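You operate a simulated robot arm through the tools that you are given. There is no shell and no other tool.

You are at the controls of a simulated robot arm. One attempt, no reset.

TASK
Ring up the berry jam and the milk on the counter, bag them and shut the drawer.
Fine: one key press each before TOTAL; both upright in the bag on the counter; the other jam stays. Set down upright: what you pick out, carton.

The check looks at the end state, three seconds after you hand in, the way a careful person would. Anything else that was tipped, shoved, dropped, spilled or broken makes it a failure.

THE ROBOT
A 7-joint arm with a two-finger parallel gripper, fixed in place. Base frame: the origin is at the foot of the arm, x ahead of it, y to its left, z up; the work surface is at about z = 0.88. Readings come in m, rad, newtons and seconds.
With the tool pointing down near the work surface it reaches from about 0.44 to 0.92 m from the base axis. Its first joint turns from -2.007 to 2.007 rad. Payload 3.91 kg.
The tool frame sits at the grasp point between the pads (the TCP): z along the fingers, y along the line on which they close. The tips reach 0.03 m beyond it. The gripper opens to 0.11 m. The fingers are 0.02 m wide and 0.01 m thick; the gripper's body (0.048 by 0.112 m) begins 0.055 m behind the TCP.
Orientation is that of the tool frame in the base frame, as a unit quaternion [w, x, y, z]. With the fingers straight down and closing along the base's y, the tool's x points along the base's -x, its y along +y and its z along -z.

THE INTERFACE
- The arm moves only by the tool nudge_tool. Its argument "increments" is one flat list of numbers, 7 for each row, row after row: the turn, a rotation vector about the tool's x, y, z in units of 45 degrees (1.0 is 45 degrees), then the shift along the tool's x, y, z in units of 150 mm (1.0 is 150 mm), then the gripper command, from -1 (shut) to 1 (fully open), values between in proportion. In form: [ax, ay, az, tx, ty, tz, claw, ax, ay, az, tx, ty, tz, claw, ...]. A call has 1 to 20 rows; each row is the pose to reach, as a shift and turn from the pose commanded when the call began, along the tool's axes at that moment. A call with a number of a shift or a turn outside -1 to 1 is refused whole. A row lasts 0.2 s, in which the tool goes at most 0.05 m and 0.15 rad; a call with a longer step from one row to the next is refused whole, and so is a gripper value outside its range. Where a pose cannot be reached the arm comes as near as it can. A force on the tool above 40 N (or 10 N above the force at the start of the call, whichever is more), or a blocked arm, ends the call early, and 0.2 s more pass. The fingers move at their own pace (about 0.153 m/s each) and stop on an object; they squeeze with about 33 N. The grip force told is the motor's: it shows also when the fingers shut on nothing. Time passes only in rows, and 0.2 s behind the last, so rows that repeat a pose let the fingers close. It gives the time, the measured TCP pose, the force on the tool (base axes), the opening and the grip force at its end, in the units of the frame above (readings bear some noise), with the torque about the TCP (base axes, N m) and any sound that the robot's microphone picked up.
- Cameras (640 x 400 px; columns grow to the right, rows downward): "scene" is fixed at [0.2413, 0.644, 1.6457]; the picture's right is [-0.71, -0.71, 0.00], its down [-0.60, 0.60, -0.53] and it looks along [0.38, -0.38, -0.85] (base axes); focal length 289 px, centre (320, 200). "wrist" rides on the gripper at [0.072, 0.017, -0.103] in the tool frame; the picture's right is [-0.23, 0.97, 0.00], its down [-0.76, -0.18, -0.62] and it looks along [-0.61, -0.14, 0.78] (tool axes); focal length 222 px, centre (320, 200). There is no depth. A picture from a camera that has moved, and an enlarged one, comes with that camera's place and axes in the base frame and with its lens. The place of the scene camera against the robot may be out by one fixed shift of up to 0.025 m in any direction.
- camera(camera): a new picture of that camera. The clock stands still meanwhile.
- lift_body(by): slides the trunk up (or, below 0, down) by that many m; the arm rides with it, the base frame stays. It gives what a move gives, with no picture.
- close_up(camera, box): a new picture of the part [left, top, right, bottom] of that camera's present view, enlarged. The clock stands still meanwhile.
- hand_in(): hands the job in; it is judged then, once.

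Places have to be worked out from the pictures, the camera data and where the tool is seen. Open the gripper and draw the arm clear of the work before you hand the job in, unless the task says otherwise.

The tools are called after "Call:" by a JSON object that holds its "method" and its "body". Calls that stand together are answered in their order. nudge_tool: Moves the arm, as the interface text tells. Its arguments: {"type":"object","properties":{"increments":{"type":"array","items":{"type":"number"}}},"required":["increments"]} The other tools are called the same way: lift_body (by) slides the trunk up or down; camera (camera) takes a picture; close_up (camera, box) takes an enlarged picture of a part of a camera's view; hand_in () hands the job in.

At the start:

```text
t: 0.0
ee_pos: [0.4644, 0.1266, 1.2212]
orientation: [0.0, 0.0, 1.0, 0.0]
force: [-1.1, -0.5, 0.0]
torque: [-0.01, 0.01, 0.02]
opening: 0.1099
grasp_force: 0.2
trunk travel left (down, up): [-0.85, 0.14]
```

scene: 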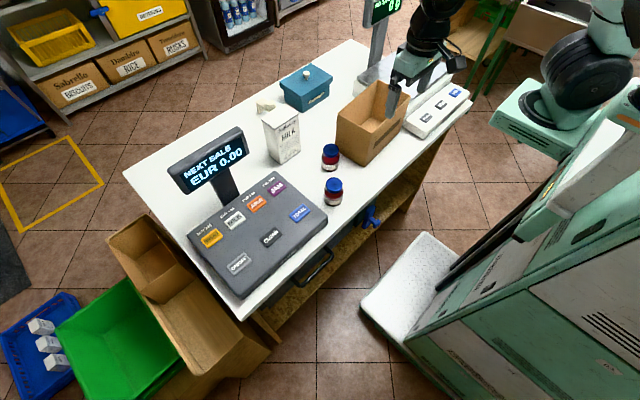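
wrist: 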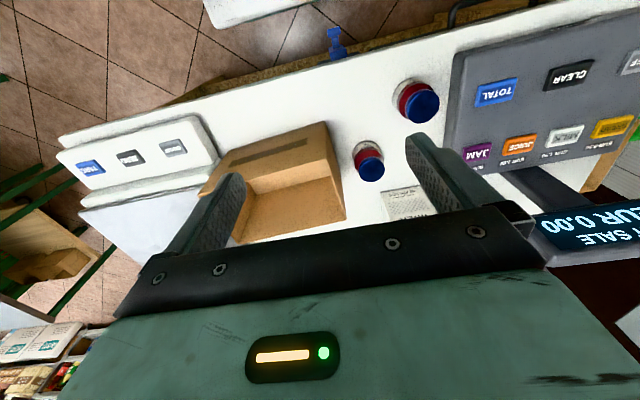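

I start by looking closely at the counter: the register keys, jars, milk and bag.

Call:
{"method": "close_up", "body": {"camera": "scene", "box": [160, 120, 340, 310]}}

Call:
{"method": "close_up", "body": {"camera": "scene", "box": [250, 50, 480, 220]}}

Call:
{"method": "close_up", "body": {"camera": "wrist", "box": [320, 50, 640, 250]}}

Call:
{"method": "close_up", "body": {"camera": "scene", "box": [300, 130, 370, 215]}}

```text
2.11 times, centred on (250, 215) of scene
camera zoom: at [0.2413, 0.644, 1.6457], right [-0.71, -0.71, 0.0], down [-0.6, 0.6, -0.53], along [0.38, -0.38, -0.85], focal length 608 px, centre (467, 168)
```

zoom: 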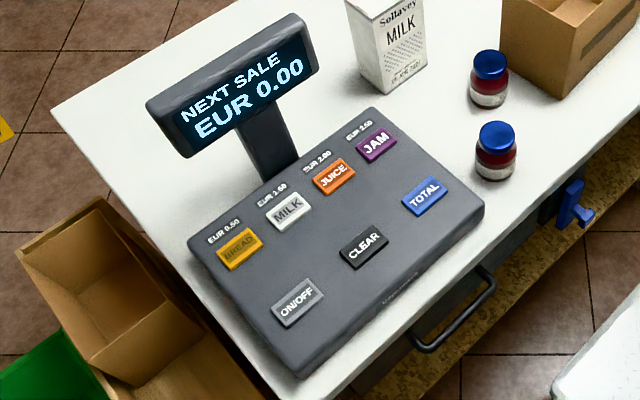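

```text
2.35 times, centred on (365, 135) of scene
camera zoom: at [0.2413, 0.644, 1.6457], right [-0.71, -0.71, 0.0], down [-0.6, 0.6, -0.53], along [0.38, -0.38, -0.85], focal length 680 px, centre (214, 353)
```

zoom: 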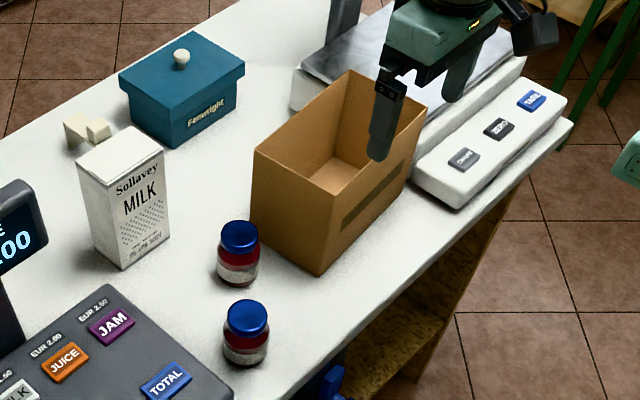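

```text
2.00 times, centred on (480, 150) of wrist
camera zoom: at [0.3925, 0.1435, 1.3247], right [0.23, 0.97, 0.0], down [0.76, -0.18, 0.62], along [0.61, -0.14, -0.78], focal length 444 px, centre (0, 300)
```

zoom: 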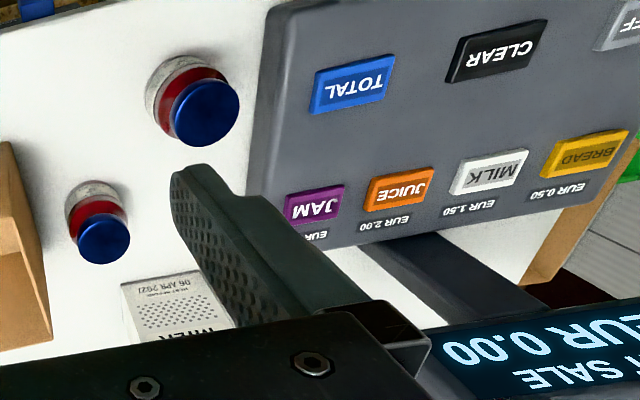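

```text
4.71 times, centred on (335, 172) of scene
camera zoom: at [0.2413, 0.644, 1.6457], right [-0.71, -0.71, 0.0], down [-0.6, 0.6, -0.53], along [0.38, -0.38, -0.85], focal length 1360 px, centre (249, 329)
```

zoom: 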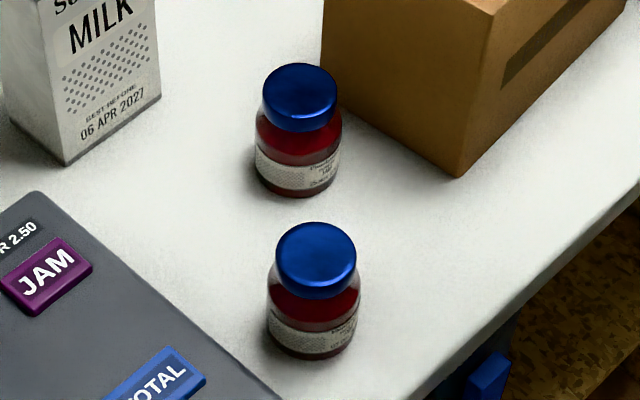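

The labels can't be read at this scale, so I enlarge the jars in the wrist view, and the drawer and scale areas too.

Call:
{"method": "close_up", "body": {"camera": "wrist", "box": [340, 70, 450, 190]}}

Call:
{"method": "close_up", "body": {"camera": "scene", "box": [230, 180, 430, 330]}}

Call:
{"method": "close_up", "body": {"camera": "wrist", "box": [200, 0, 640, 120]}}

```text
3.33 times, centred on (395, 130) of wrist
camera zoom: at [0.3925, 0.1435, 1.3247], right [0.23, 0.97, 0.0], down [0.76, -0.18, 0.62], along [0.61, -0.14, -0.78], focal length 740 px, centre (70, 433)
```

zoom: 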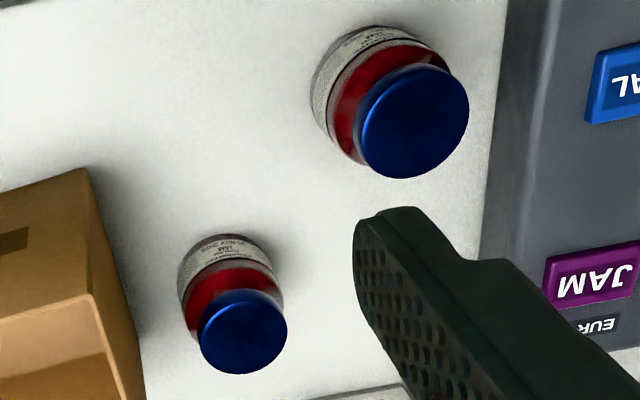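

```text
2.67 times, centred on (330, 255) of scene
camera zoom: at [0.2413, 0.644, 1.6457], right [-0.71, -0.71, 0.0], down [-0.6, 0.6, -0.53], along [0.38, -0.38, -0.85], focal length 770 px, centre (293, 53)
```

zoom: 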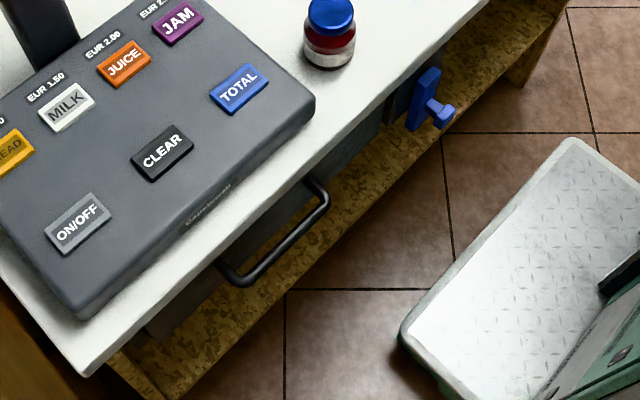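

```text
1.45 times, centred on (420, 60) of wrist
camera zoom: at [0.3925, 0.1435, 1.3247], right [0.23, 0.97, 0.0], down [0.76, -0.18, 0.62], along [0.61, -0.14, -0.78], focal length 323 px, centre (174, 404)
```

zoom: 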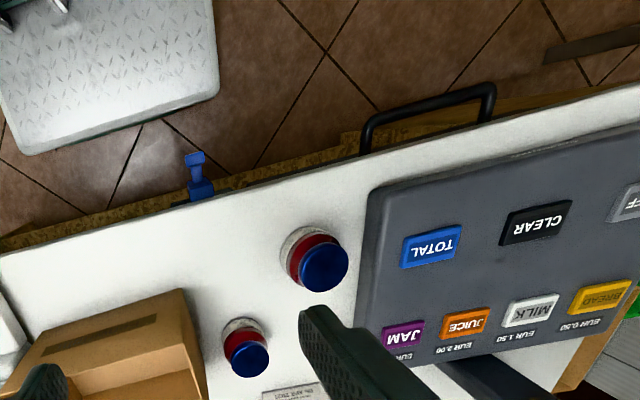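

Enlargements seem to render real detail, so I zoom in hard on each jar's label in the scene view.

Call:
{"method": "close_up", "body": {"camera": "scene", "box": [316, 140, 348, 175]}}

Call:
{"method": "close_up", "body": {"camera": "scene", "box": [320, 175, 352, 210]}}

Call:
{"method": "close_up", "body": {"camera": "wrist", "box": [365, 135, 395, 155]}}

Call:
{"method": "close_up", "body": {"camera": "wrist", "box": [388, 72, 428, 100]}}

```text
11.43 times, centred on (332, 158) of scene
camera zoom: at [0.2413, 0.644, 1.6457], right [-0.71, -0.71, 0.0], down [-0.6, 0.6, -0.53], along [0.38, -0.38, -0.85], focal length 3302 px, centre (183, 686)
```

zoom: 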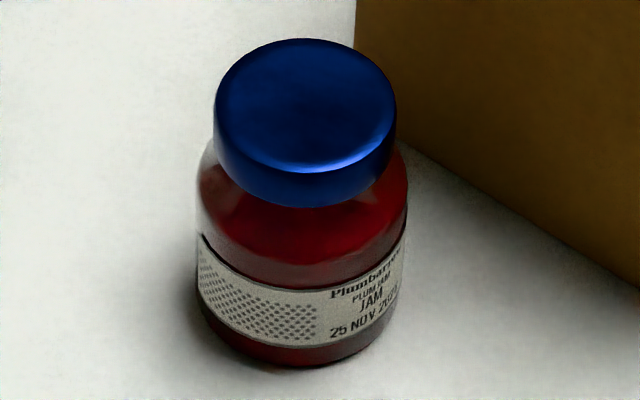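

```text
11.43 times, centred on (336, 192) of scene
camera zoom: at [0.2413, 0.644, 1.6457], right [-0.71, -0.71, 0.0], down [-0.6, 0.6, -0.53], along [0.38, -0.38, -0.85], focal length 3302 px, centre (137, 286)
```

zoom: 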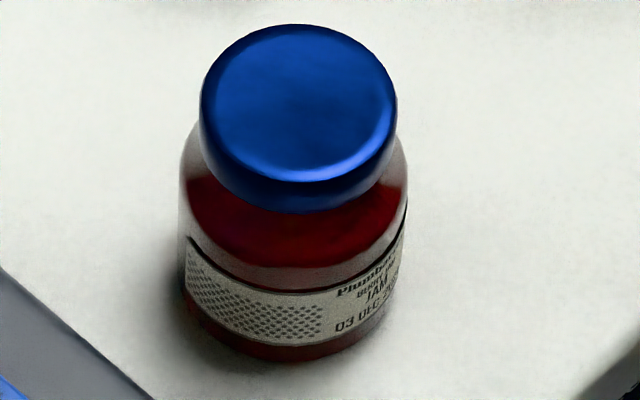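

```text
16.00 times, centred on (380, 145) of wrist
camera zoom: at [0.3925, 0.1435, 1.3247], right [0.23, 0.97, 0.0], down [0.76, -0.18, 0.62], along [0.61, -0.14, -0.78], focal length 3554 px, centre (-640, 1080)
```

zoom: 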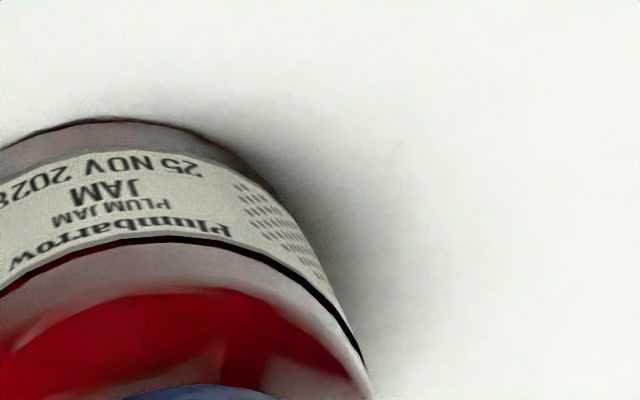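

```text
14.29 times, centred on (408, 86) of wrist
camera zoom: at [0.3925, 0.1435, 1.3247], right [0.23, 0.97, 0.0], down [0.76, -0.18, 0.62], along [0.61, -0.14, -0.78], focal length 3173 px, centre (-937, 1829)
```

zoom: 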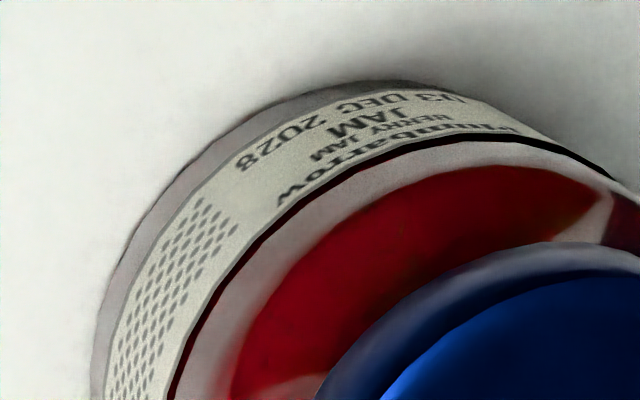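

The jar nearer the register (x≈0.54, y≈0.28) is BERRY JAM and the one by the bag is plum, so that one stays. I shut the gripper and move toward the register for a better look at the keys.

Call:
{"method": "nudge_tool", "body": {"increments": [0, 0, 0, -0.05, 0.25, 0, -1, 0, 0, 0, -0.1, 0.5, 0, -1, 0, 0, 0, -0.15, 0.75, 0, -1, 0, 0, 0, -0.2, 1.0, 0, -1]}}

```text
t: 1.0
ee_pos: [0.4955, 0.2762, 1.2209]
orientation: [0.001, 0.0, 1.0, 0.0]
force: [-0.2, 0.9, 0.7]
torque: [0.03, 0.01, 0.02]
opening: 0.0002
grasp_force: 32.9
trunk travel left (down, up): [-0.85, 0.14]
```

Motion is as expected. I shift a little further left and photograph the register.

Call:
{"method": "nudge_tool", "body": {"increments": [0, 0, 0, 0, 0.25, 0, -1, 0, 0, 0, 0, 0.5, 0, -1]}}

Call:
{"method": "camera", "body": {"camera": "wrist"}}

Call:
{"method": "camera", "body": {"camera": "scene"}}

```text
t: 1.6
ee_pos: [0.495, 0.3528, 1.2218]
orientation: [-0.001, 0.001, 1.0, -0.001]
force: [-0.3, 0.7, -0.3]
torque: [0.03, -0.02, -0.02]
opening: 0.0
grasp_force: 33.5
trunk travel left (down, up): [-0.85, 0.14]
```

```text
taken
camera wrist: at [0.4233, 0.3685, 1.3254], right [0.23, 0.97, 0.0], down [0.76, -0.18, 0.62], along [0.61, -0.14, -0.78], focal length 222 px, centre (320, 200)
```

wrist: 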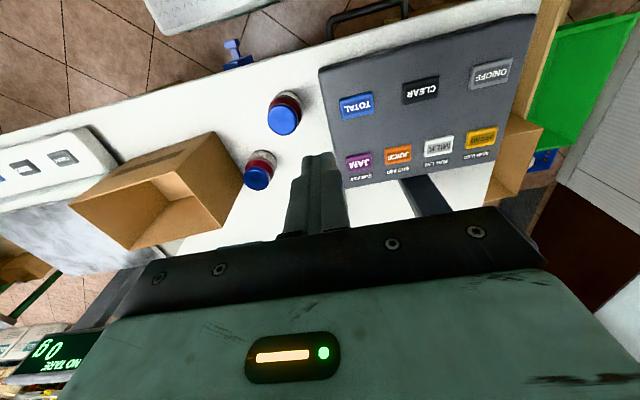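

```text
taken
```

scene: 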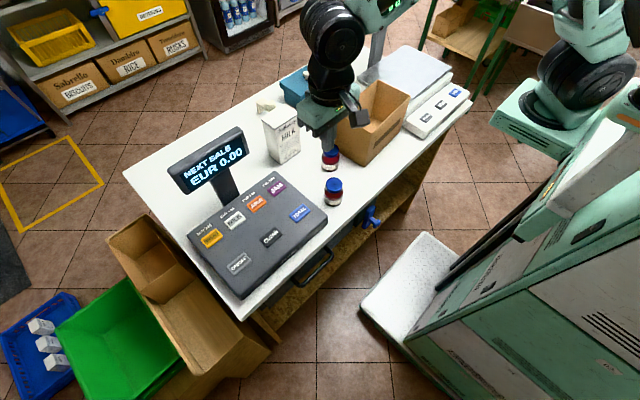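

I enlarge the keys in this wrist view to triangulate them against the first picture.

Call:
{"method": "close_up", "body": {"camera": "wrist", "box": [320, 40, 540, 200]}}

Call:
{"method": "close_up", "body": {"camera": "wrist", "box": [60, 80, 320, 260]}}

Call:
{"method": "close_up", "body": {"camera": "scene", "box": [250, 60, 420, 210]}}

```text
2.50 times, centred on (430, 120) of wrist
camera zoom: at [0.4233, 0.3685, 1.3254], right [0.23, 0.97, 0.0], down [0.76, -0.18, 0.62], along [0.61, -0.14, -0.78], focal length 555 px, centre (45, 400)
```

zoom: 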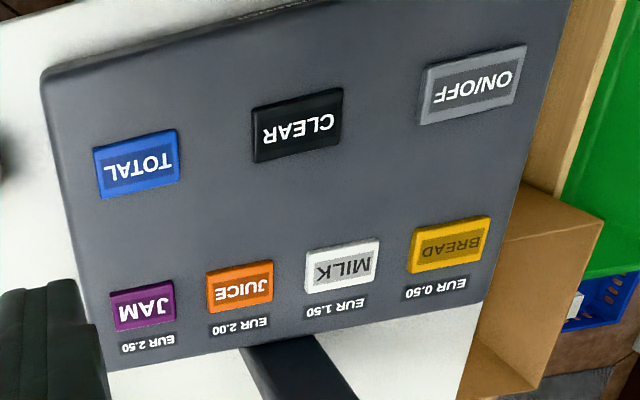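

```text
2.22 times, centred on (190, 170) of wrist
camera zoom: at [0.4233, 0.3685, 1.3254], right [0.23, 0.97, 0.0], down [0.76, -0.18, 0.62], along [0.61, -0.14, -0.78], focal length 494 px, centre (609, 267)
```

zoom: 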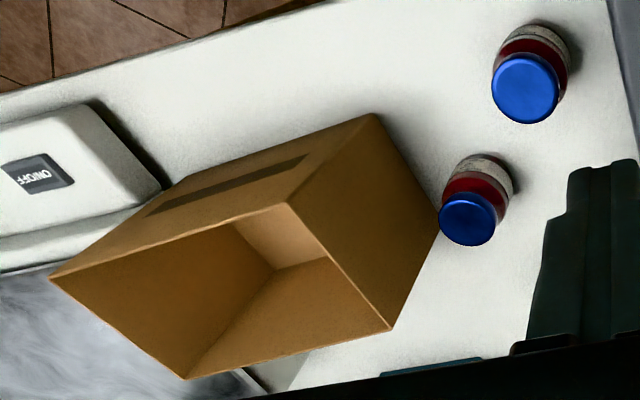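

```text
2.67 times, centred on (335, 135) of scene
camera zoom: at [0.2413, 0.644, 1.6457], right [-0.71, -0.71, 0.0], down [-0.6, 0.6, -0.53], along [0.38, -0.38, -0.85], focal length 770 px, centre (280, 373)
```

zoom: 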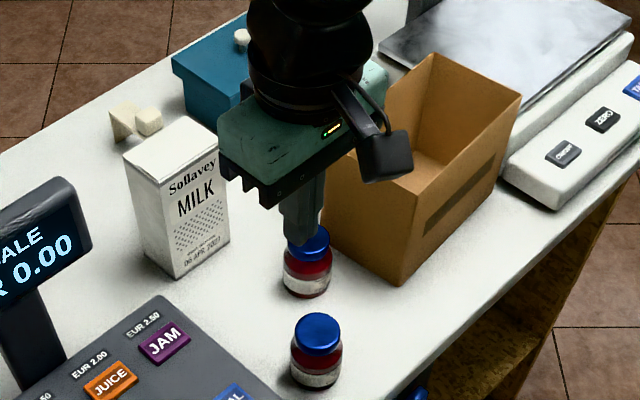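

From two wrist views the keys come out as JAM ≈ (0.653, 0.396), MILK ≈ (0.659, 0.549) and TOTAL ≈ (0.546, 0.405), with tops at z ≈ 0.93. The display overhangs near x≈0.69, so I tilt the fingers 30° forward and approach above JAM.

Call:
{"method": "nudge_tool", "body": {"increments": [0, -0.167, 0, -0.167, 0.07, 0.2, -1, 0, -0.333, 0, -0.333, 0.14, 0.4, -1, 0, -0.5, 0, -0.5, 0.21, 0.6, -1, 0, -0.667, 0, -0.667, 0.285, 0.8, -1, 0, -0.667, 0, -0.667, 0.285, 0.8, -1]}}

Call:
{"method": "camera", "body": {"camera": "wrist"}}

Call:
{"method": "camera", "body": {"camera": "scene"}}

```text
t: 2.8
ee_pos: [0.597, 0.395, 1.1008]
orientation: [0.259, 0.0, 0.966, 0.0]
force: [-0.7, -0.3, 0.2]
torque: [0.02, -0.01, -0.03]
opening: 0.0
grasp_force: 32.9
trunk travel left (down, up): [-0.85, 0.14]
```

```text
taken
camera wrist: at [0.4821, 0.4114, 1.1547], right [0.2, 0.97, 0.11], down [0.35, -0.18, 0.92], along [0.92, -0.14, -0.37], focal length 222 px, centre (320, 200)
```

wrist: 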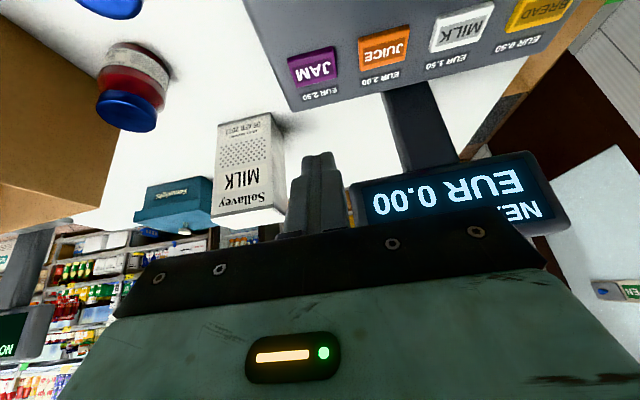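

```text
taken
```

scene: 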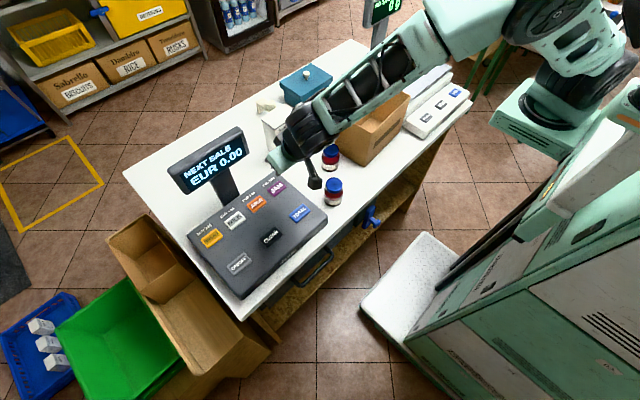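

The register view confirms JAM at (0.652, 0.396). I lower to about 2 cm above the key, then look.

Call:
{"method": "nudge_tool", "body": {"increments": [0, 0, 0, 0.037, 0.003, 0.277, -1, 0, 0, 0, 0.073, 0.003, 0.553, -1, 0, 0, 0, 0.11, 0.003, 0.83, -1, 0, 0, 0, 0.11, 0.003, 0.83, -1]}}

Call:
{"method": "camera", "body": {"camera": "wrist"}}

Call:
{"method": "close_up", "body": {"camera": "scene", "box": [160, 120, 340, 310]}}

```text
t: 3.8
ee_pos: [0.6434, 0.3962, 0.9855]
orientation: [0.258, 0.001, 0.966, 0.0]
force: [-0.7, 0.3, -0.2]
torque: [-0.04, -0.04, -0.02]
opening: 0.0002
grasp_force: 33.2
trunk travel left (down, up): [-0.85, 0.14]
```

```text
taken
camera wrist: at [0.53, 0.4118, 1.0377], right [0.2, 0.97, 0.11], down [0.35, -0.18, 0.92], along [0.92, -0.14, -0.37], focal length 222 px, centre (320, 200)
```

wrist: 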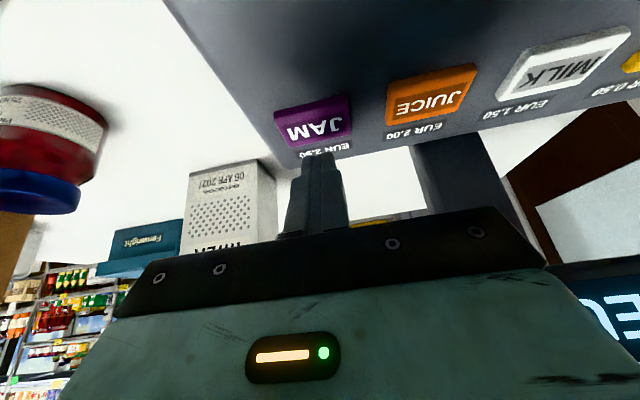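

```text
2.11 times, centred on (250, 215) of scene
camera zoom: at [0.2413, 0.644, 1.6457], right [-0.71, -0.71, 0.0], down [-0.6, 0.6, -0.53], along [0.38, -0.38, -0.85], focal length 608 px, centre (467, 168)
```

zoom: 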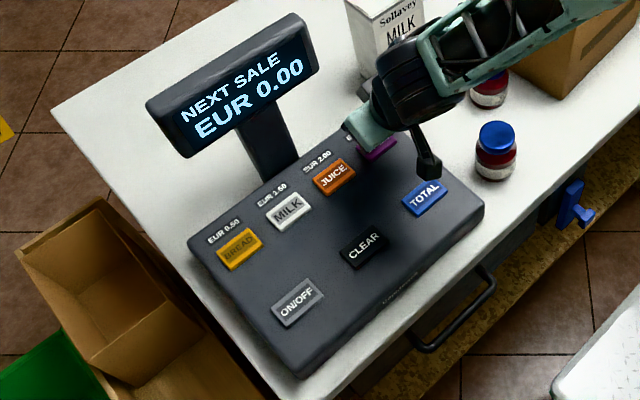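

The tip is centred over JAM. I press down in small steps, about 24 mm, and listen.

Call:
{"method": "nudge_tool", "body": {"increments": [0, 0, 0, 0.04, 0, 0.0693, -1, 0, 0, 0, 0.06, 0, 0.104, -1, 0, 0, 0, 0.07, 0, 0.121, -1, 0, 0, 0, 0.08, 0, 0.1386, -1]}}

Call:
{"method": "close_up", "body": {"camera": "scene", "box": [160, 120, 340, 310]}}

```text
t: 4.8
ee_pos: [0.6438, 0.3947, 0.961]
orientation: [0.259, -0.001, 0.966, 0.0]
force: [-0.3, -0.2, 1.5]
torque: [0.0, -0.03, 0.03]
opening: 0.0
grasp_force: 33.0
trunk travel left (down, up): [-0.85, 0.14]
heard: click
```

```text
2.11 times, centred on (250, 215) of scene
camera zoom: at [0.2413, 0.644, 1.6457], right [-0.71, -0.71, 0.0], down [-0.6, 0.6, -0.53], along [0.38, -0.38, -0.85], focal length 608 px, centre (467, 168)
```

zoom: 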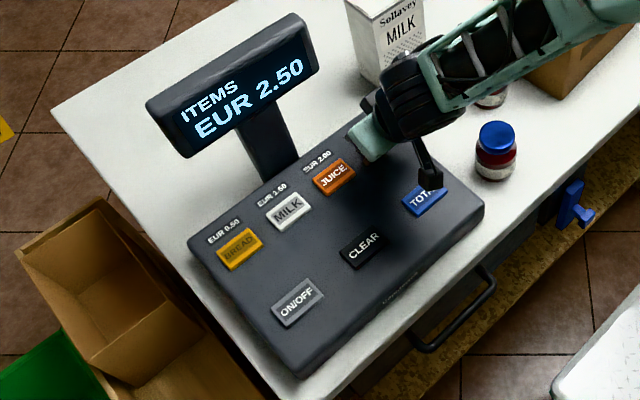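

JAM clicked once and the display shows EUR 2.50. I lift 4 cm and slide over to above MILK.

Call:
{"method": "nudge_tool", "body": {"increments": [0, 0, 0, -0.133, 0, -0.231, -1, 0, 0, 0, -0.15, 0.25, -0.22, -1, 0, 0, 0, -0.16, 0.5, -0.21, -1, 0, 0, 0, -0.17, 0.75, -0.204, -1, 0, 0, 0, -0.179, 1.0, -0.204, -1, 0, 0, 0, -0.179, 1.0, -0.204, -1]}}

Call:
{"method": "camera", "body": {"camera": "wrist"}}

Call:
{"method": "close_up", "body": {"camera": "scene", "box": [160, 120, 340, 310]}}

```text
t: 6.2
ee_pos: [0.6418, 0.5221, 1.0023]
orientation: [0.259, 0.0, 0.966, -0.001]
force: [0.3, -0.6, 0.3]
torque: [0.0, -0.01, 0.03]
opening: 0.0
grasp_force: 33.2
out of reach, approached as far as the arm can: row 5, 6
trunk travel left (down, up): [-0.85, 0.14]
```

```text
taken
camera wrist: at [0.5278, 0.5383, 1.0557], right [0.2, 0.97, 0.11], down [0.35, -0.18, 0.92], along [0.92, -0.14, -0.37], focal length 222 px, centre (320, 200)
```

wrist: 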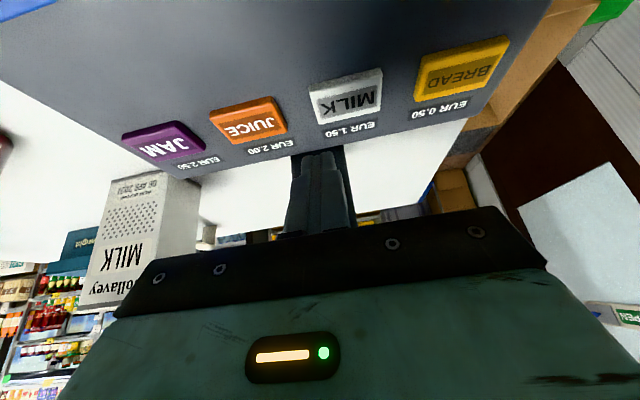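

```text
2.11 times, centred on (250, 215) of scene
camera zoom: at [0.2413, 0.644, 1.6457], right [-0.71, -0.71, 0.0], down [-0.6, 0.6, -0.53], along [0.38, -0.38, -0.85], focal length 608 px, centre (467, 168)
```

zoom: 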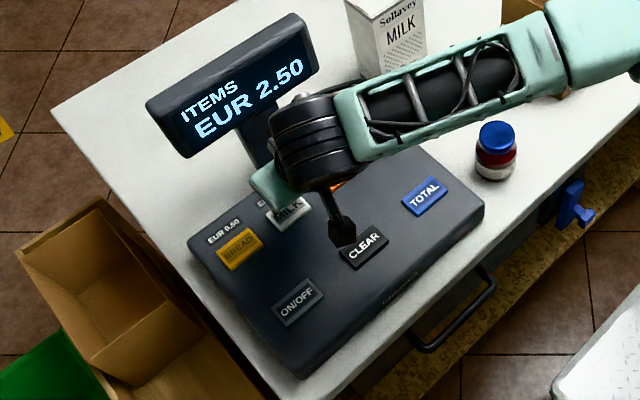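

MILK key centre is at about (0.652, 0.548), but the arm stopped short at y=0.522. I yaw the tool 30° to point more radially, which should regain reach, while keeping the height.

Call:
{"method": "nudge_tool", "body": {"increments": [-0.083, 0, -0.144, 0, 0, 0, -1, -0.167, 0, -0.289, 0, 0, 0, -1, -0.25, 0, -0.433, 0, 0, 0, -1, -0.333, 0, -0.577, 0, 0, 0, -1, -0.333, 0, -0.577, 0, 0, 0, -1]}}

```text
t: 7.4
ee_pos: [0.6408, 0.5217, 1.0023]
orientation: [0.25, -0.251, 0.933, 0.067]
force: [-0.1, 0.2, 0.0]
torque: [-0.03, -0.01, -0.01]
opening: 0.0
grasp_force: 33.4
trunk travel left (down, up): [-0.85, 0.14]
```

The yaw worked with position held. Now I shift the remaining (+0.009, +0.023) m to centre over MILK.

Call:
{"method": "nudge_tool", "body": {"increments": [0, 0, 0, -0.056, 0.052, 0.032, -1, 0, 0, 0, -0.111, 0.103, 0.064, -1, 0, 0, 0, -0.111, 0.103, 0.064, -1]}}

Call:
{"method": "camera", "body": {"camera": "wrist"}}

Call:
{"method": "close_up", "body": {"camera": "scene", "box": [160, 120, 340, 310]}}

```text
t: 8.2
ee_pos: [0.6505, 0.5452, 1.0015]
orientation: [0.25, -0.249, 0.933, 0.066]
force: [0.0, 0.2, 0.9]
torque: [0.0, 0.0, 0.0]
opening: 0.0
grasp_force: 32.5
trunk travel left (down, up): [-0.85, 0.14]
```

```text
taken
camera wrist: at [0.5439, 0.5016, 1.0552], right [-0.32, 0.94, 0.11], down [0.39, 0.02, 0.92], along [0.87, 0.33, -0.37], focal length 222 px, centre (320, 200)
```

wrist: 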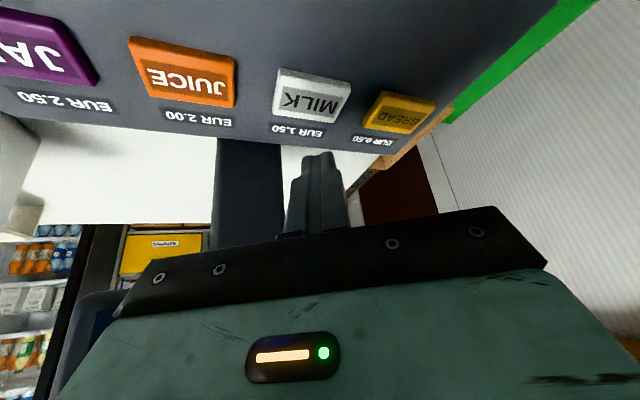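

```text
2.11 times, centred on (250, 215) of scene
camera zoom: at [0.2413, 0.644, 1.6457], right [-0.71, -0.71, 0.0], down [-0.6, 0.6, -0.53], along [0.38, -0.38, -0.85], focal length 608 px, centre (467, 168)
```

zoom: 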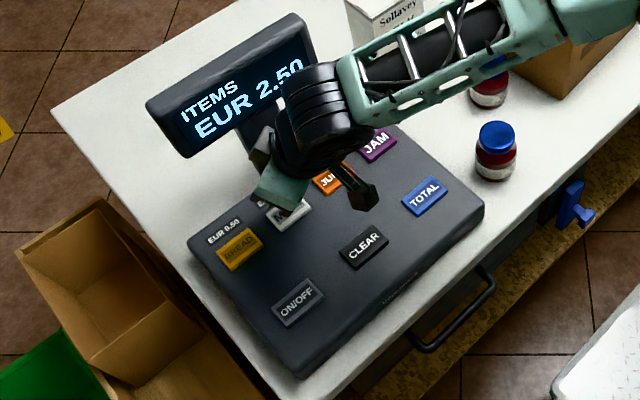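

The tip is over MILK at about (0.656, 0.548). I press straight down about 4 cm, slowing at the end.

Call:
{"method": "nudge_tool", "body": {"increments": [0, 0, 0, 0.0667, 0, 0.1155, -1, 0, 0, 0, 0.0933, 0, 0.1617, -1, 0, 0, 0, 0.11, 0, 0.1905, -1, 0, 0, 0, 0.1217, 0, 0.2107, -1, 0, 0, 0, 0.135, 0, 0.2338, -1]}}

Call:
{"method": "close_up", "body": {"camera": "scene", "box": [160, 120, 340, 310]}}

```text
t: 9.4
ee_pos: [0.6507, 0.5466, 0.963]
orientation: [0.25, -0.249, 0.933, 0.067]
force: [0.3, -0.4, 1.0]
torque: [0.04, 0.0, 0.0]
opening: 0.0
grasp_force: 33.2
trunk travel left (down, up): [-0.85, 0.14]
```

```text
2.11 times, centred on (250, 215) of scene
camera zoom: at [0.2413, 0.644, 1.6457], right [-0.71, -0.71, 0.0], down [-0.6, 0.6, -0.53], along [0.38, -0.38, -0.85], focal length 608 px, centre (467, 168)
```

zoom: 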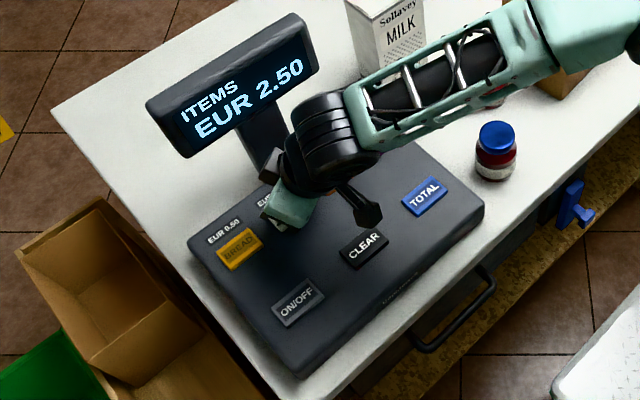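

No click yet and almost no force. I press a few millimetres more.

Call:
{"method": "nudge_tool", "body": {"increments": [0, 0, 0, 0.005, 0, 0.0087, -1, 0, 0, 0, 0.01, 0, 0.0173, -1]}}

Call:
{"method": "close_up", "body": {"camera": "scene", "box": [160, 120, 340, 310]}}

```text
t: 10.0
ee_pos: [0.6501, 0.5466, 0.9593]
orientation: [0.251, -0.248, 0.933, 0.066]
force: [-0.4, 0.7, 5.7]
torque: [0.06, -0.03, 0.01]
opening: 0.0
grasp_force: 32.8
trunk travel left (down, up): [-0.85, 0.14]
heard: click
```

```text
2.11 times, centred on (250, 215) of scene
camera zoom: at [0.2413, 0.644, 1.6457], right [-0.71, -0.71, 0.0], down [-0.6, 0.6, -0.53], along [0.38, -0.38, -0.85], focal length 608 px, centre (467, 168)
```

zoom: 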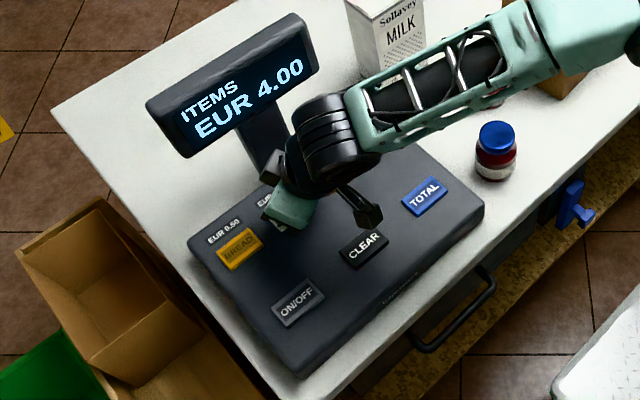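

MILK clicked once and the display shows EUR 4.00. I lift off straight up, then bring the tool back vertical while moving toward TOTAL.

Call:
{"method": "nudge_tool", "body": {"increments": [0, 0, 0, -0.1, 0, -0.173, -1, 0, 0, 0, -0.2, 0, -0.346, -1, 0, 0.167, 0, -0.104, -0.06, -0.44, -1, 0, 0.333, 0, -0.008, -0.119, -0.535, -1, 0, 0.5, 0, 0.088, -0.178, -0.63, -1, 0, 0.667, 0, 0.185, -0.237, -0.723, -1, 0, 0.667, 0, 0.185, -0.237, -0.723, -1]}}

```text
t: 11.6
ee_pos: [0.5997, 0.4756, 1.0385]
orientation: [-0.001, -0.257, 0.966, -0.001]
force: [-1.0, 0.3, 0.8]
torque: [-0.01, 0.0, 0.02]
opening: 0.0
grasp_force: 32.9
trunk travel left (down, up): [-0.85, 0.14]
```

Next I undo the yaw and move to about 4 cm above TOTAL.

Call:
{"method": "nudge_tool", "body": {"increments": [0, 0, 0.167, 0.137, -0.057, 0.064, -1, 0, 0, 0.333, 0.274, -0.114, 0.128, -1, 0, 0, 0.5, 0.41, -0.171, 0.193, -1, 0, 0, 0.667, 0.547, -0.228, 0.257, -1, 0, 0, 0.667, 0.547, -0.228, 0.257, -1]}}

Call:
{"method": "camera", "body": {"camera": "wrist"}}

Call:
{"method": "close_up", "body": {"camera": "scene", "box": [160, 120, 340, 310]}}

```text
t: 12.8
ee_pos: [0.5453, 0.4049, 1.0]
orientation: [0.001, 0.001, 1.0, 0.0]
force: [0.6, -0.4, 0.3]
torque: [-0.03, -0.02, -0.03]
opening: 0.0003
grasp_force: 33.7
trunk travel left (down, up): [-0.85, 0.14]
```

```text
taken
camera wrist: at [0.4743, 0.4212, 1.1033], right [0.23, 0.97, 0.0], down [0.76, -0.18, 0.62], along [0.61, -0.14, -0.78], focal length 222 px, centre (320, 200)
```

wrist: 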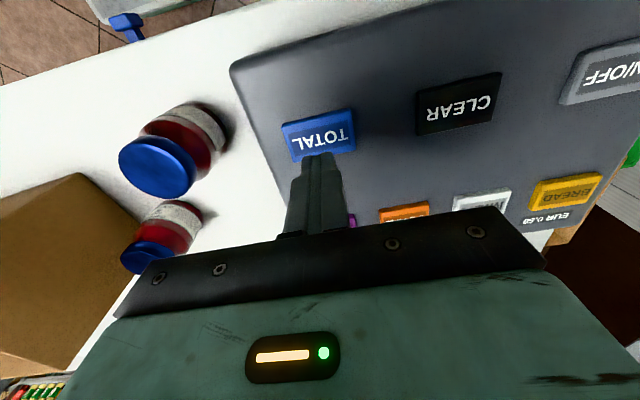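

```text
2.11 times, centred on (250, 215) of scene
camera zoom: at [0.2413, 0.644, 1.6457], right [-0.71, -0.71, 0.0], down [-0.6, 0.6, -0.53], along [0.38, -0.38, -0.85], focal length 608 px, centre (467, 168)
```

zoom: 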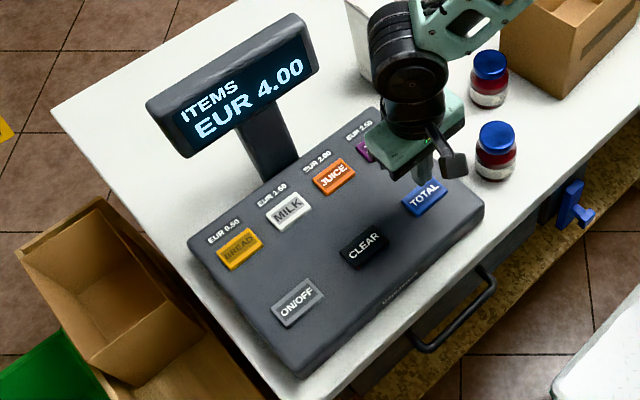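

TOTAL is right under the tip. I press straight down.

Call:
{"method": "nudge_tool", "body": {"increments": [0, 0, 0, 0, 0, 0.2, -1, 0, 0, 0, 0, 0, 0.24, -1, 0, 0, 0, 0, 0, 0.26, -1, 0, 0, 0, 0, 0, 0.28, -1]}}

Call:
{"method": "camera", "body": {"camera": "scene"}}

```text
t: 13.8
ee_pos: [0.5457, 0.4052, 0.9591]
orientation: [0.0, 0.002, 1.0, 0.0]
force: [-1.3, -0.9, 3.6]
torque: [-0.02, 0.02, 0.0]
opening: 0.0002
grasp_force: 32.9
trunk travel left (down, up): [-0.85, 0.14]
heard: click
```

```text
taken
```

scene: 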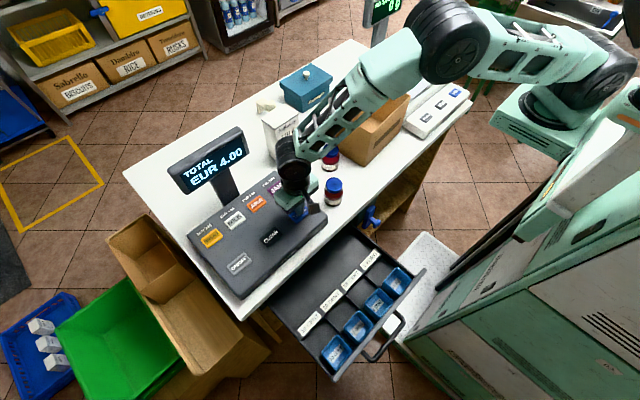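

TOTAL registered: EUR 4.00, and the cash drawer slid out. I lift off straight up, open the gripper to about 9 cm and move above the berry jar at about (0.533, 0.282).

Call:
{"method": "nudge_tool", "body": {"increments": [0, 0, 0, 0, 0, -0.27, -1, 0, 0, 0, 0, 0, -0.54, -1, 0, 0, 0, 0, 0, -0.8, 0.636, 0, 0, 0, 0.03, -0.27, -0.8, 0.636, 0, 0, 0, 0.06, -0.54, -0.8, 0.636, 0, 0, 0, 0.083, -0.82, -0.8, 0.636, 0, 0, 0, 0.083, -0.82, -0.8, 0.636]}}

Call:
{"method": "camera", "body": {"camera": "wrist"}}

Call:
{"method": "camera", "body": {"camera": "scene"}}

```text
t: 15.4
ee_pos: [0.5342, 0.2813, 1.0778]
orientation: [-0.001, 0.001, 1.0, 0.001]
force: [0.7, 0.3, -1.0]
torque: [-0.02, 0.02, -0.03]
opening: 0.0901
grasp_force: 0.0
trunk travel left (down, up): [-0.85, 0.14]
```

```text
taken
camera wrist: at [0.4622, 0.2973, 1.1818], right [0.23, 0.97, 0.0], down [0.76, -0.18, 0.62], along [0.61, -0.14, -0.78], focal length 222 px, centre (320, 200)
```

wrist: 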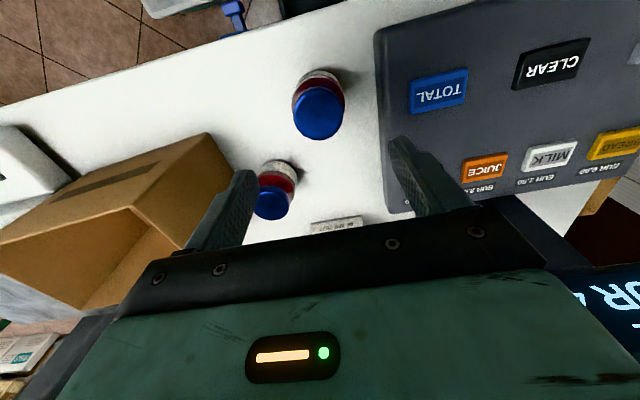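

```text
taken
```

scene: 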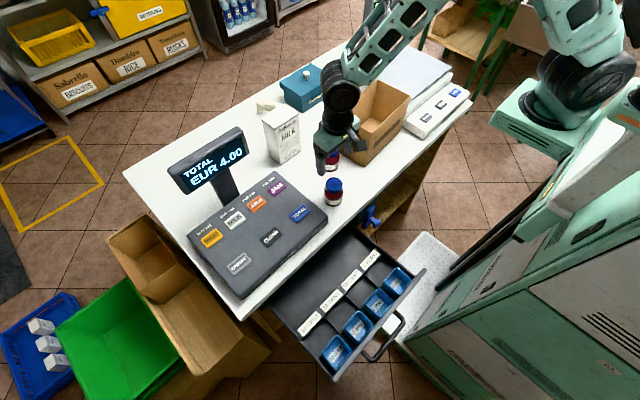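

The jar is centred between the fingers. I descend to TCP z≈0.928 and close on the jar body.

Call:
{"method": "nudge_tool", "body": {"increments": [0, 0, 0, 0.02, 0, 0.28, 0.636, 0, 0, 0, 0.02, 0, 0.56, 0.636, 0, 0, 0, 0.02, 0, 0.8, 0.636, 0, 0, 0, 0.02, 0, 1.0, 0.636, 0, 0, 0, 0.02, 0, 1.0, 0.636]}}

Call:
{"method": "camera", "body": {"camera": "wrist"}}

Call:
{"method": "close_up", "body": {"camera": "scene", "box": [280, 110, 380, 220]}}

```text
t: 16.6
ee_pos: [0.5309, 0.2814, 0.9281]
orientation: [0.0, 0.001, 1.0, -0.001]
force: [0.1, -0.3, 0.6]
torque: [-0.02, 0.0, 0.02]
opening: 0.09
grasp_force: 0.1
trunk travel left (down, up): [-0.85, 0.14]
```

```text
taken
camera wrist: at [0.4592, 0.2978, 1.0313], right [0.23, 0.97, 0.0], down [0.76, -0.18, 0.62], along [0.61, -0.14, -0.78], focal length 222 px, centre (320, 200)
```

wrist: 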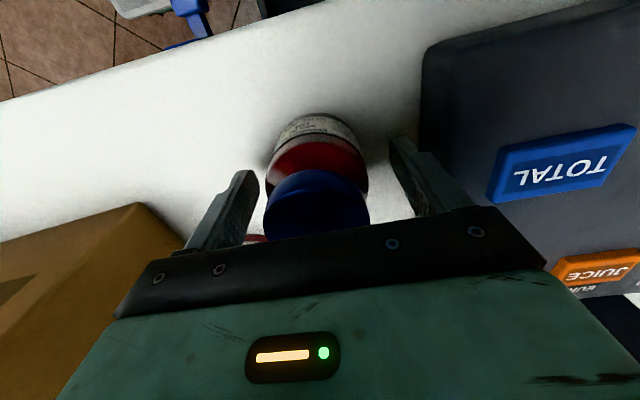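

```text
3.64 times, centred on (330, 165) of scene
camera zoom: at [0.2413, 0.644, 1.6457], right [-0.71, -0.71, 0.0], down [-0.6, 0.6, -0.53], along [0.38, -0.38, -0.85], focal length 1050 px, centre (284, 327)
```

zoom: 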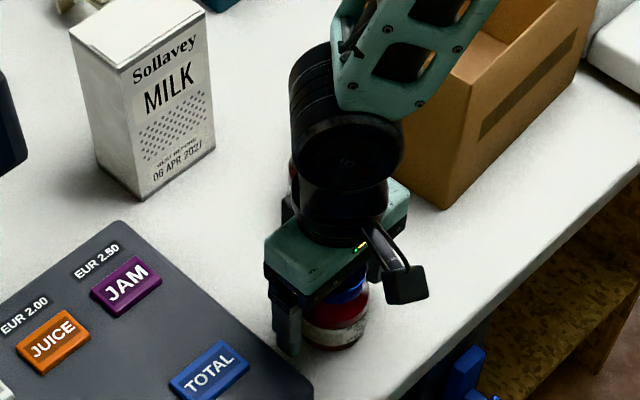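

The fingers straddle the berry jar cleanly. I close the gripper.

Call:
{"method": "nudge_tool", "body": {"increments": [0, 0, 0, 0, 0, 0, -1, 0, 0, 0, 0, 0, 0, -1, 0, 0, 0, 0, 0, 0, -1, 0, 0, 0, 0, 0, 0, -1]}}

```text
t: 17.6
ee_pos: [0.5314, 0.2819, 0.9276]
orientation: [0.001, 0.001, 1.0, 0.001]
force: [0.6, 0.3, 0.6]
torque: [-0.07, -0.02, -0.03]
opening: 0.0594
grasp_force: 33.1
trunk travel left (down, up): [-0.85, 0.14]
```

Gripped at 59 mm width. I lift straight up.

Call:
{"method": "nudge_tool", "body": {"increments": [0, 0, 0, 0, 0, -0.15, -1, 0, 0, 0, 0, 0, -0.4, -1, 0, 0, 0, 0, 0, -0.7, -1, 0, 0, 0, 0, 0, -1.0, -1]}}

Call:
{"method": "camera", "body": {"camera": "wrist"}}

Call:
{"method": "camera", "body": {"camera": "scene"}}

```text
t: 18.6
ee_pos: [0.5314, 0.2824, 1.0764]
orientation: [0.0, 0.0, 1.0, -0.001]
force: [0.1, -0.2, -3.5]
torque: [-0.02, 0.04, 0.0]
opening: 0.0594
grasp_force: 33.4
trunk travel left (down, up): [-0.85, 0.14]
```

```text
taken
camera wrist: at [0.4598, 0.2987, 1.1808], right [0.23, 0.97, 0.0], down [0.76, -0.18, 0.62], along [0.61, -0.14, -0.78], focal length 222 px, centre (320, 200)
```

wrist: 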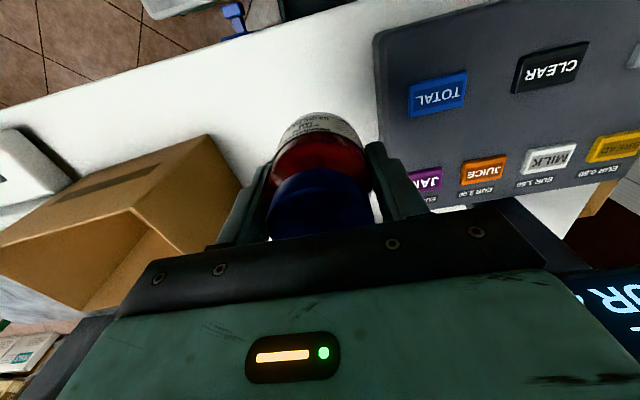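

```text
taken
```

scene: 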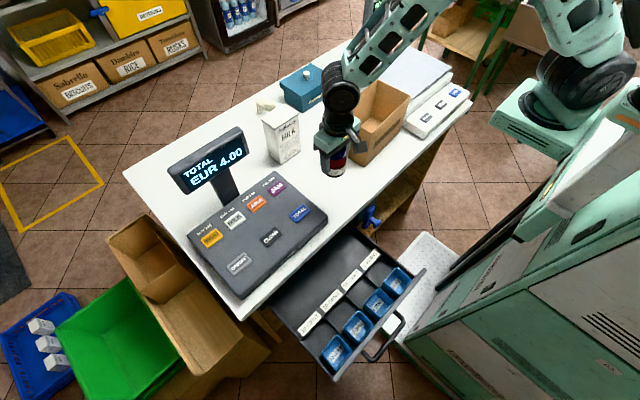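

The jar is held upright. I rise 8 cm more and move toward the bag, then look down into it.

Call:
{"method": "nudge_tool", "body": {"increments": [0, 0, 0, 0, 0, -0.27, -1, 0, 0, 0, 0, 0, -0.533, -1, 0, 0, 0, 0, -0.25, -0.533, -1, 0, 0, 0, 0, -0.5, -0.533, -1, 0, 0, 0, 0, -0.75, -0.533, -1, 0, 0, 0, 0, -1.0, -0.533, -1, 0, 0, 0, 0, -1.0, -0.533, -1]}}

Call:
{"method": "camera", "body": {"camera": "wrist"}}

Call:
{"method": "close_up", "body": {"camera": "scene", "box": [250, 50, 480, 220]}}

```text
t: 20.2
ee_pos: [0.5321, 0.1321, 1.1589]
orientation: [0.0, 0.0, 1.0, 0.0]
force: [-0.2, -0.3, -3.7]
torque: [0.02, 0.0, 0.02]
opening: 0.0596
grasp_force: 33.3
trunk travel left (down, up): [-0.85, 0.14]
```

```text
taken
camera wrist: at [0.4594, 0.1475, 1.2619], right [0.23, 0.97, 0.0], down [0.76, -0.18, 0.62], along [0.61, -0.14, -0.78], focal length 222 px, centre (320, 200)
```

wrist: 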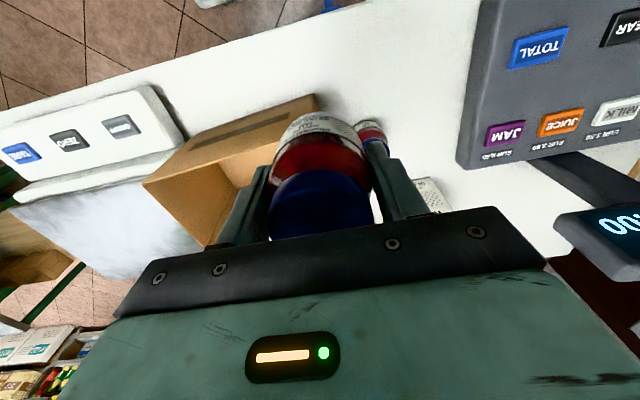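

```text
2.35 times, centred on (365, 135) of scene
camera zoom: at [0.2413, 0.644, 1.6457], right [-0.71, -0.71, 0.0], down [-0.6, 0.6, -0.53], along [0.38, -0.38, -0.85], focal length 680 px, centre (214, 353)
```

zoom: 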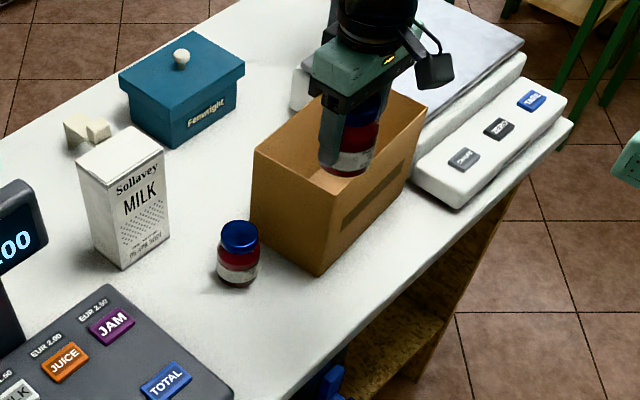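

The bag opening is only about 0.13 m across x. With this low grip the camera bracket or gripper body would dip below the rim, too close to the walls. I'll set the jar back where it stood and regrip it by the lid, higher up.

Call:
{"method": "nudge_tool", "body": {"increments": [0, 0, 0, 0, 0.25, 0, -1, 0, 0, 0, 0, 0.5, 0, -1, 0, 0, 0, 0, 0.75, 0, -1, 0, 0, 0, 0, 1.0, 0, -1, 0, 0, 0, 0, 1.0, 0.25, -1, 0, 0, 0, 0, 1.0, 0.5, -1, 0, 0, 0, 0, 1.0, 0.75, -1, 0, 0, 0, 0, 1.0, 1.0, -1, 0, 0, 0, 0, 1.0, 1.0, -1]}}

```text
t: 22.2
ee_pos: [0.5294, 0.2828, 1.0074]
orientation: [0.0, 0.001, 1.0, 0.0]
force: [-1.0, 0.1, -3.8]
torque: [0.0, 0.01, -0.02]
opening: 0.0595
grasp_force: 32.9
trunk travel left (down, up): [-0.85, 0.14]
```

I lower the jar to its table spot, stopping about 1 mm above the original grasp height, while watching force.

Call:
{"method": "nudge_tool", "body": {"increments": [0, 0, 0, 0, 0, 0.2, -1, 0, 0, 0, 0, 0, 0.36, -1, 0, 0, 0, 0, 0, 0.46, -1, 0, 0, 0, 0, 0, 0.51, -1, 0, 0, 0, 0, 0, 0.528, -1, 0, 0, 0, 0, 0, 0.528, -1]}}

```text
t: 23.6
ee_pos: [0.53, 0.2813, 0.9271]
orientation: [0.001, 0.002, 1.0, 0.0]
force: [-0.1, 0.2, -2.4]
torque: [-0.03, 0.02, -0.01]
opening: 0.0594
grasp_force: 33.1
trunk travel left (down, up): [-0.85, 0.14]
```

The weight is partly taken by the table. I lower about 1 mm more, open to 8 cm and rise 3.2 cm to the lid.

Call:
{"method": "nudge_tool", "body": {"increments": [0, 0, 0, 0, 0, 0.006, -1, 0, 0, 0, 0, 0, 0.006, -1, 0, 0, 0, 0, 0, 0.006, 0.3, 0, 0, 0, 0, 0, 0.006, 0.45, 0, 0, 0, 0, 0, 0.006, 0.45]}}

Call:
{"method": "camera", "body": {"camera": "wrist"}}

```text
t: 24.8
ee_pos: [0.5301, 0.2809, 0.927]
orientation: [0.0, 0.001, 1.0, 0.0]
force: [0.3, 0.6, 0.0]
torque: [0.03, 0.01, 0.0]
opening: 0.0797
grasp_force: 0.1
trunk travel left (down, up): [-0.85, 0.14]
```

```text
taken
camera wrist: at [0.4586, 0.2983, 1.0312], right [0.23, 0.97, 0.0], down [0.76, -0.18, 0.62], along [0.61, -0.14, -0.78], focal length 222 px, centre (320, 200)
```

wrist: 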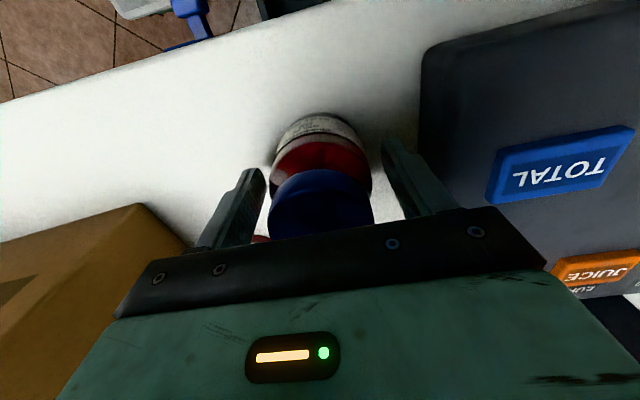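

The jar stands upright. I rise 3.2 cm and close on the lid.

Call:
{"method": "nudge_tool", "body": {"increments": [0, 0, 0, 0, 0, -0.11, 0.45, 0, 0, 0, 0, 0, -0.213, 0.45, 0, 0, 0, 0, 0, -0.213, 0.0, 0, 0, 0, 0, 0, -0.213, -1, 0, 0, 0, 0, 0, -0.213, -1, 0, 0, 0, 0, 0, -0.213, -1]}}

Call:
{"method": "camera", "body": {"camera": "wrist"}}

Call:
{"method": "close_up", "body": {"camera": "scene", "box": [300, 150, 370, 220]}}

```text
t: 26.2
ee_pos: [0.5305, 0.2828, 0.9606]
orientation: [-0.001, 0.0, 1.0, 0.0]
force: [-1.4, -1.8, 4.3]
torque: [-0.07, 0.06, -0.03]
opening: 0.0558
grasp_force: 33.3
trunk travel left (down, up): [-0.85, 0.14]
```

```text
taken
camera wrist: at [0.4585, 0.2986, 1.0633], right [0.23, 0.97, 0.0], down [0.76, -0.18, 0.62], along [0.61, -0.14, -0.78], focal length 222 px, centre (320, 200)
```

wrist: 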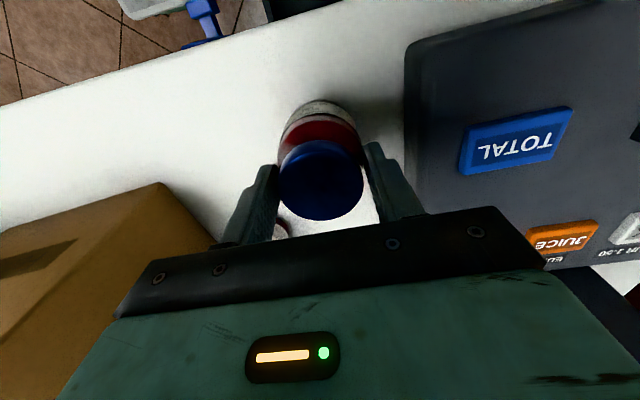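

```text
5.71 times, centred on (335, 185) of scene
camera zoom: at [0.2413, 0.644, 1.6457], right [-0.71, -0.71, 0.0], down [-0.6, 0.6, -0.53], along [0.38, -0.38, -0.85], focal length 1651 px, centre (234, 286)
```

zoom: 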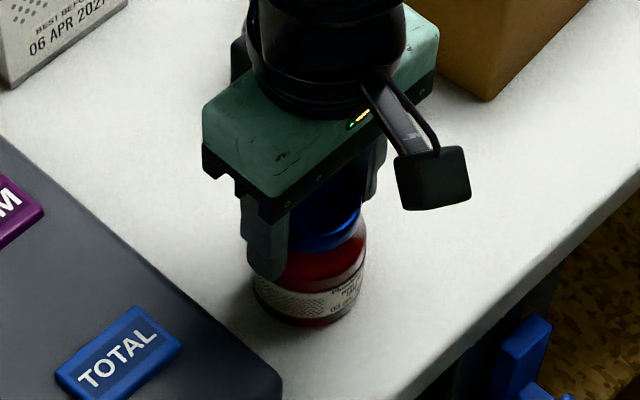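

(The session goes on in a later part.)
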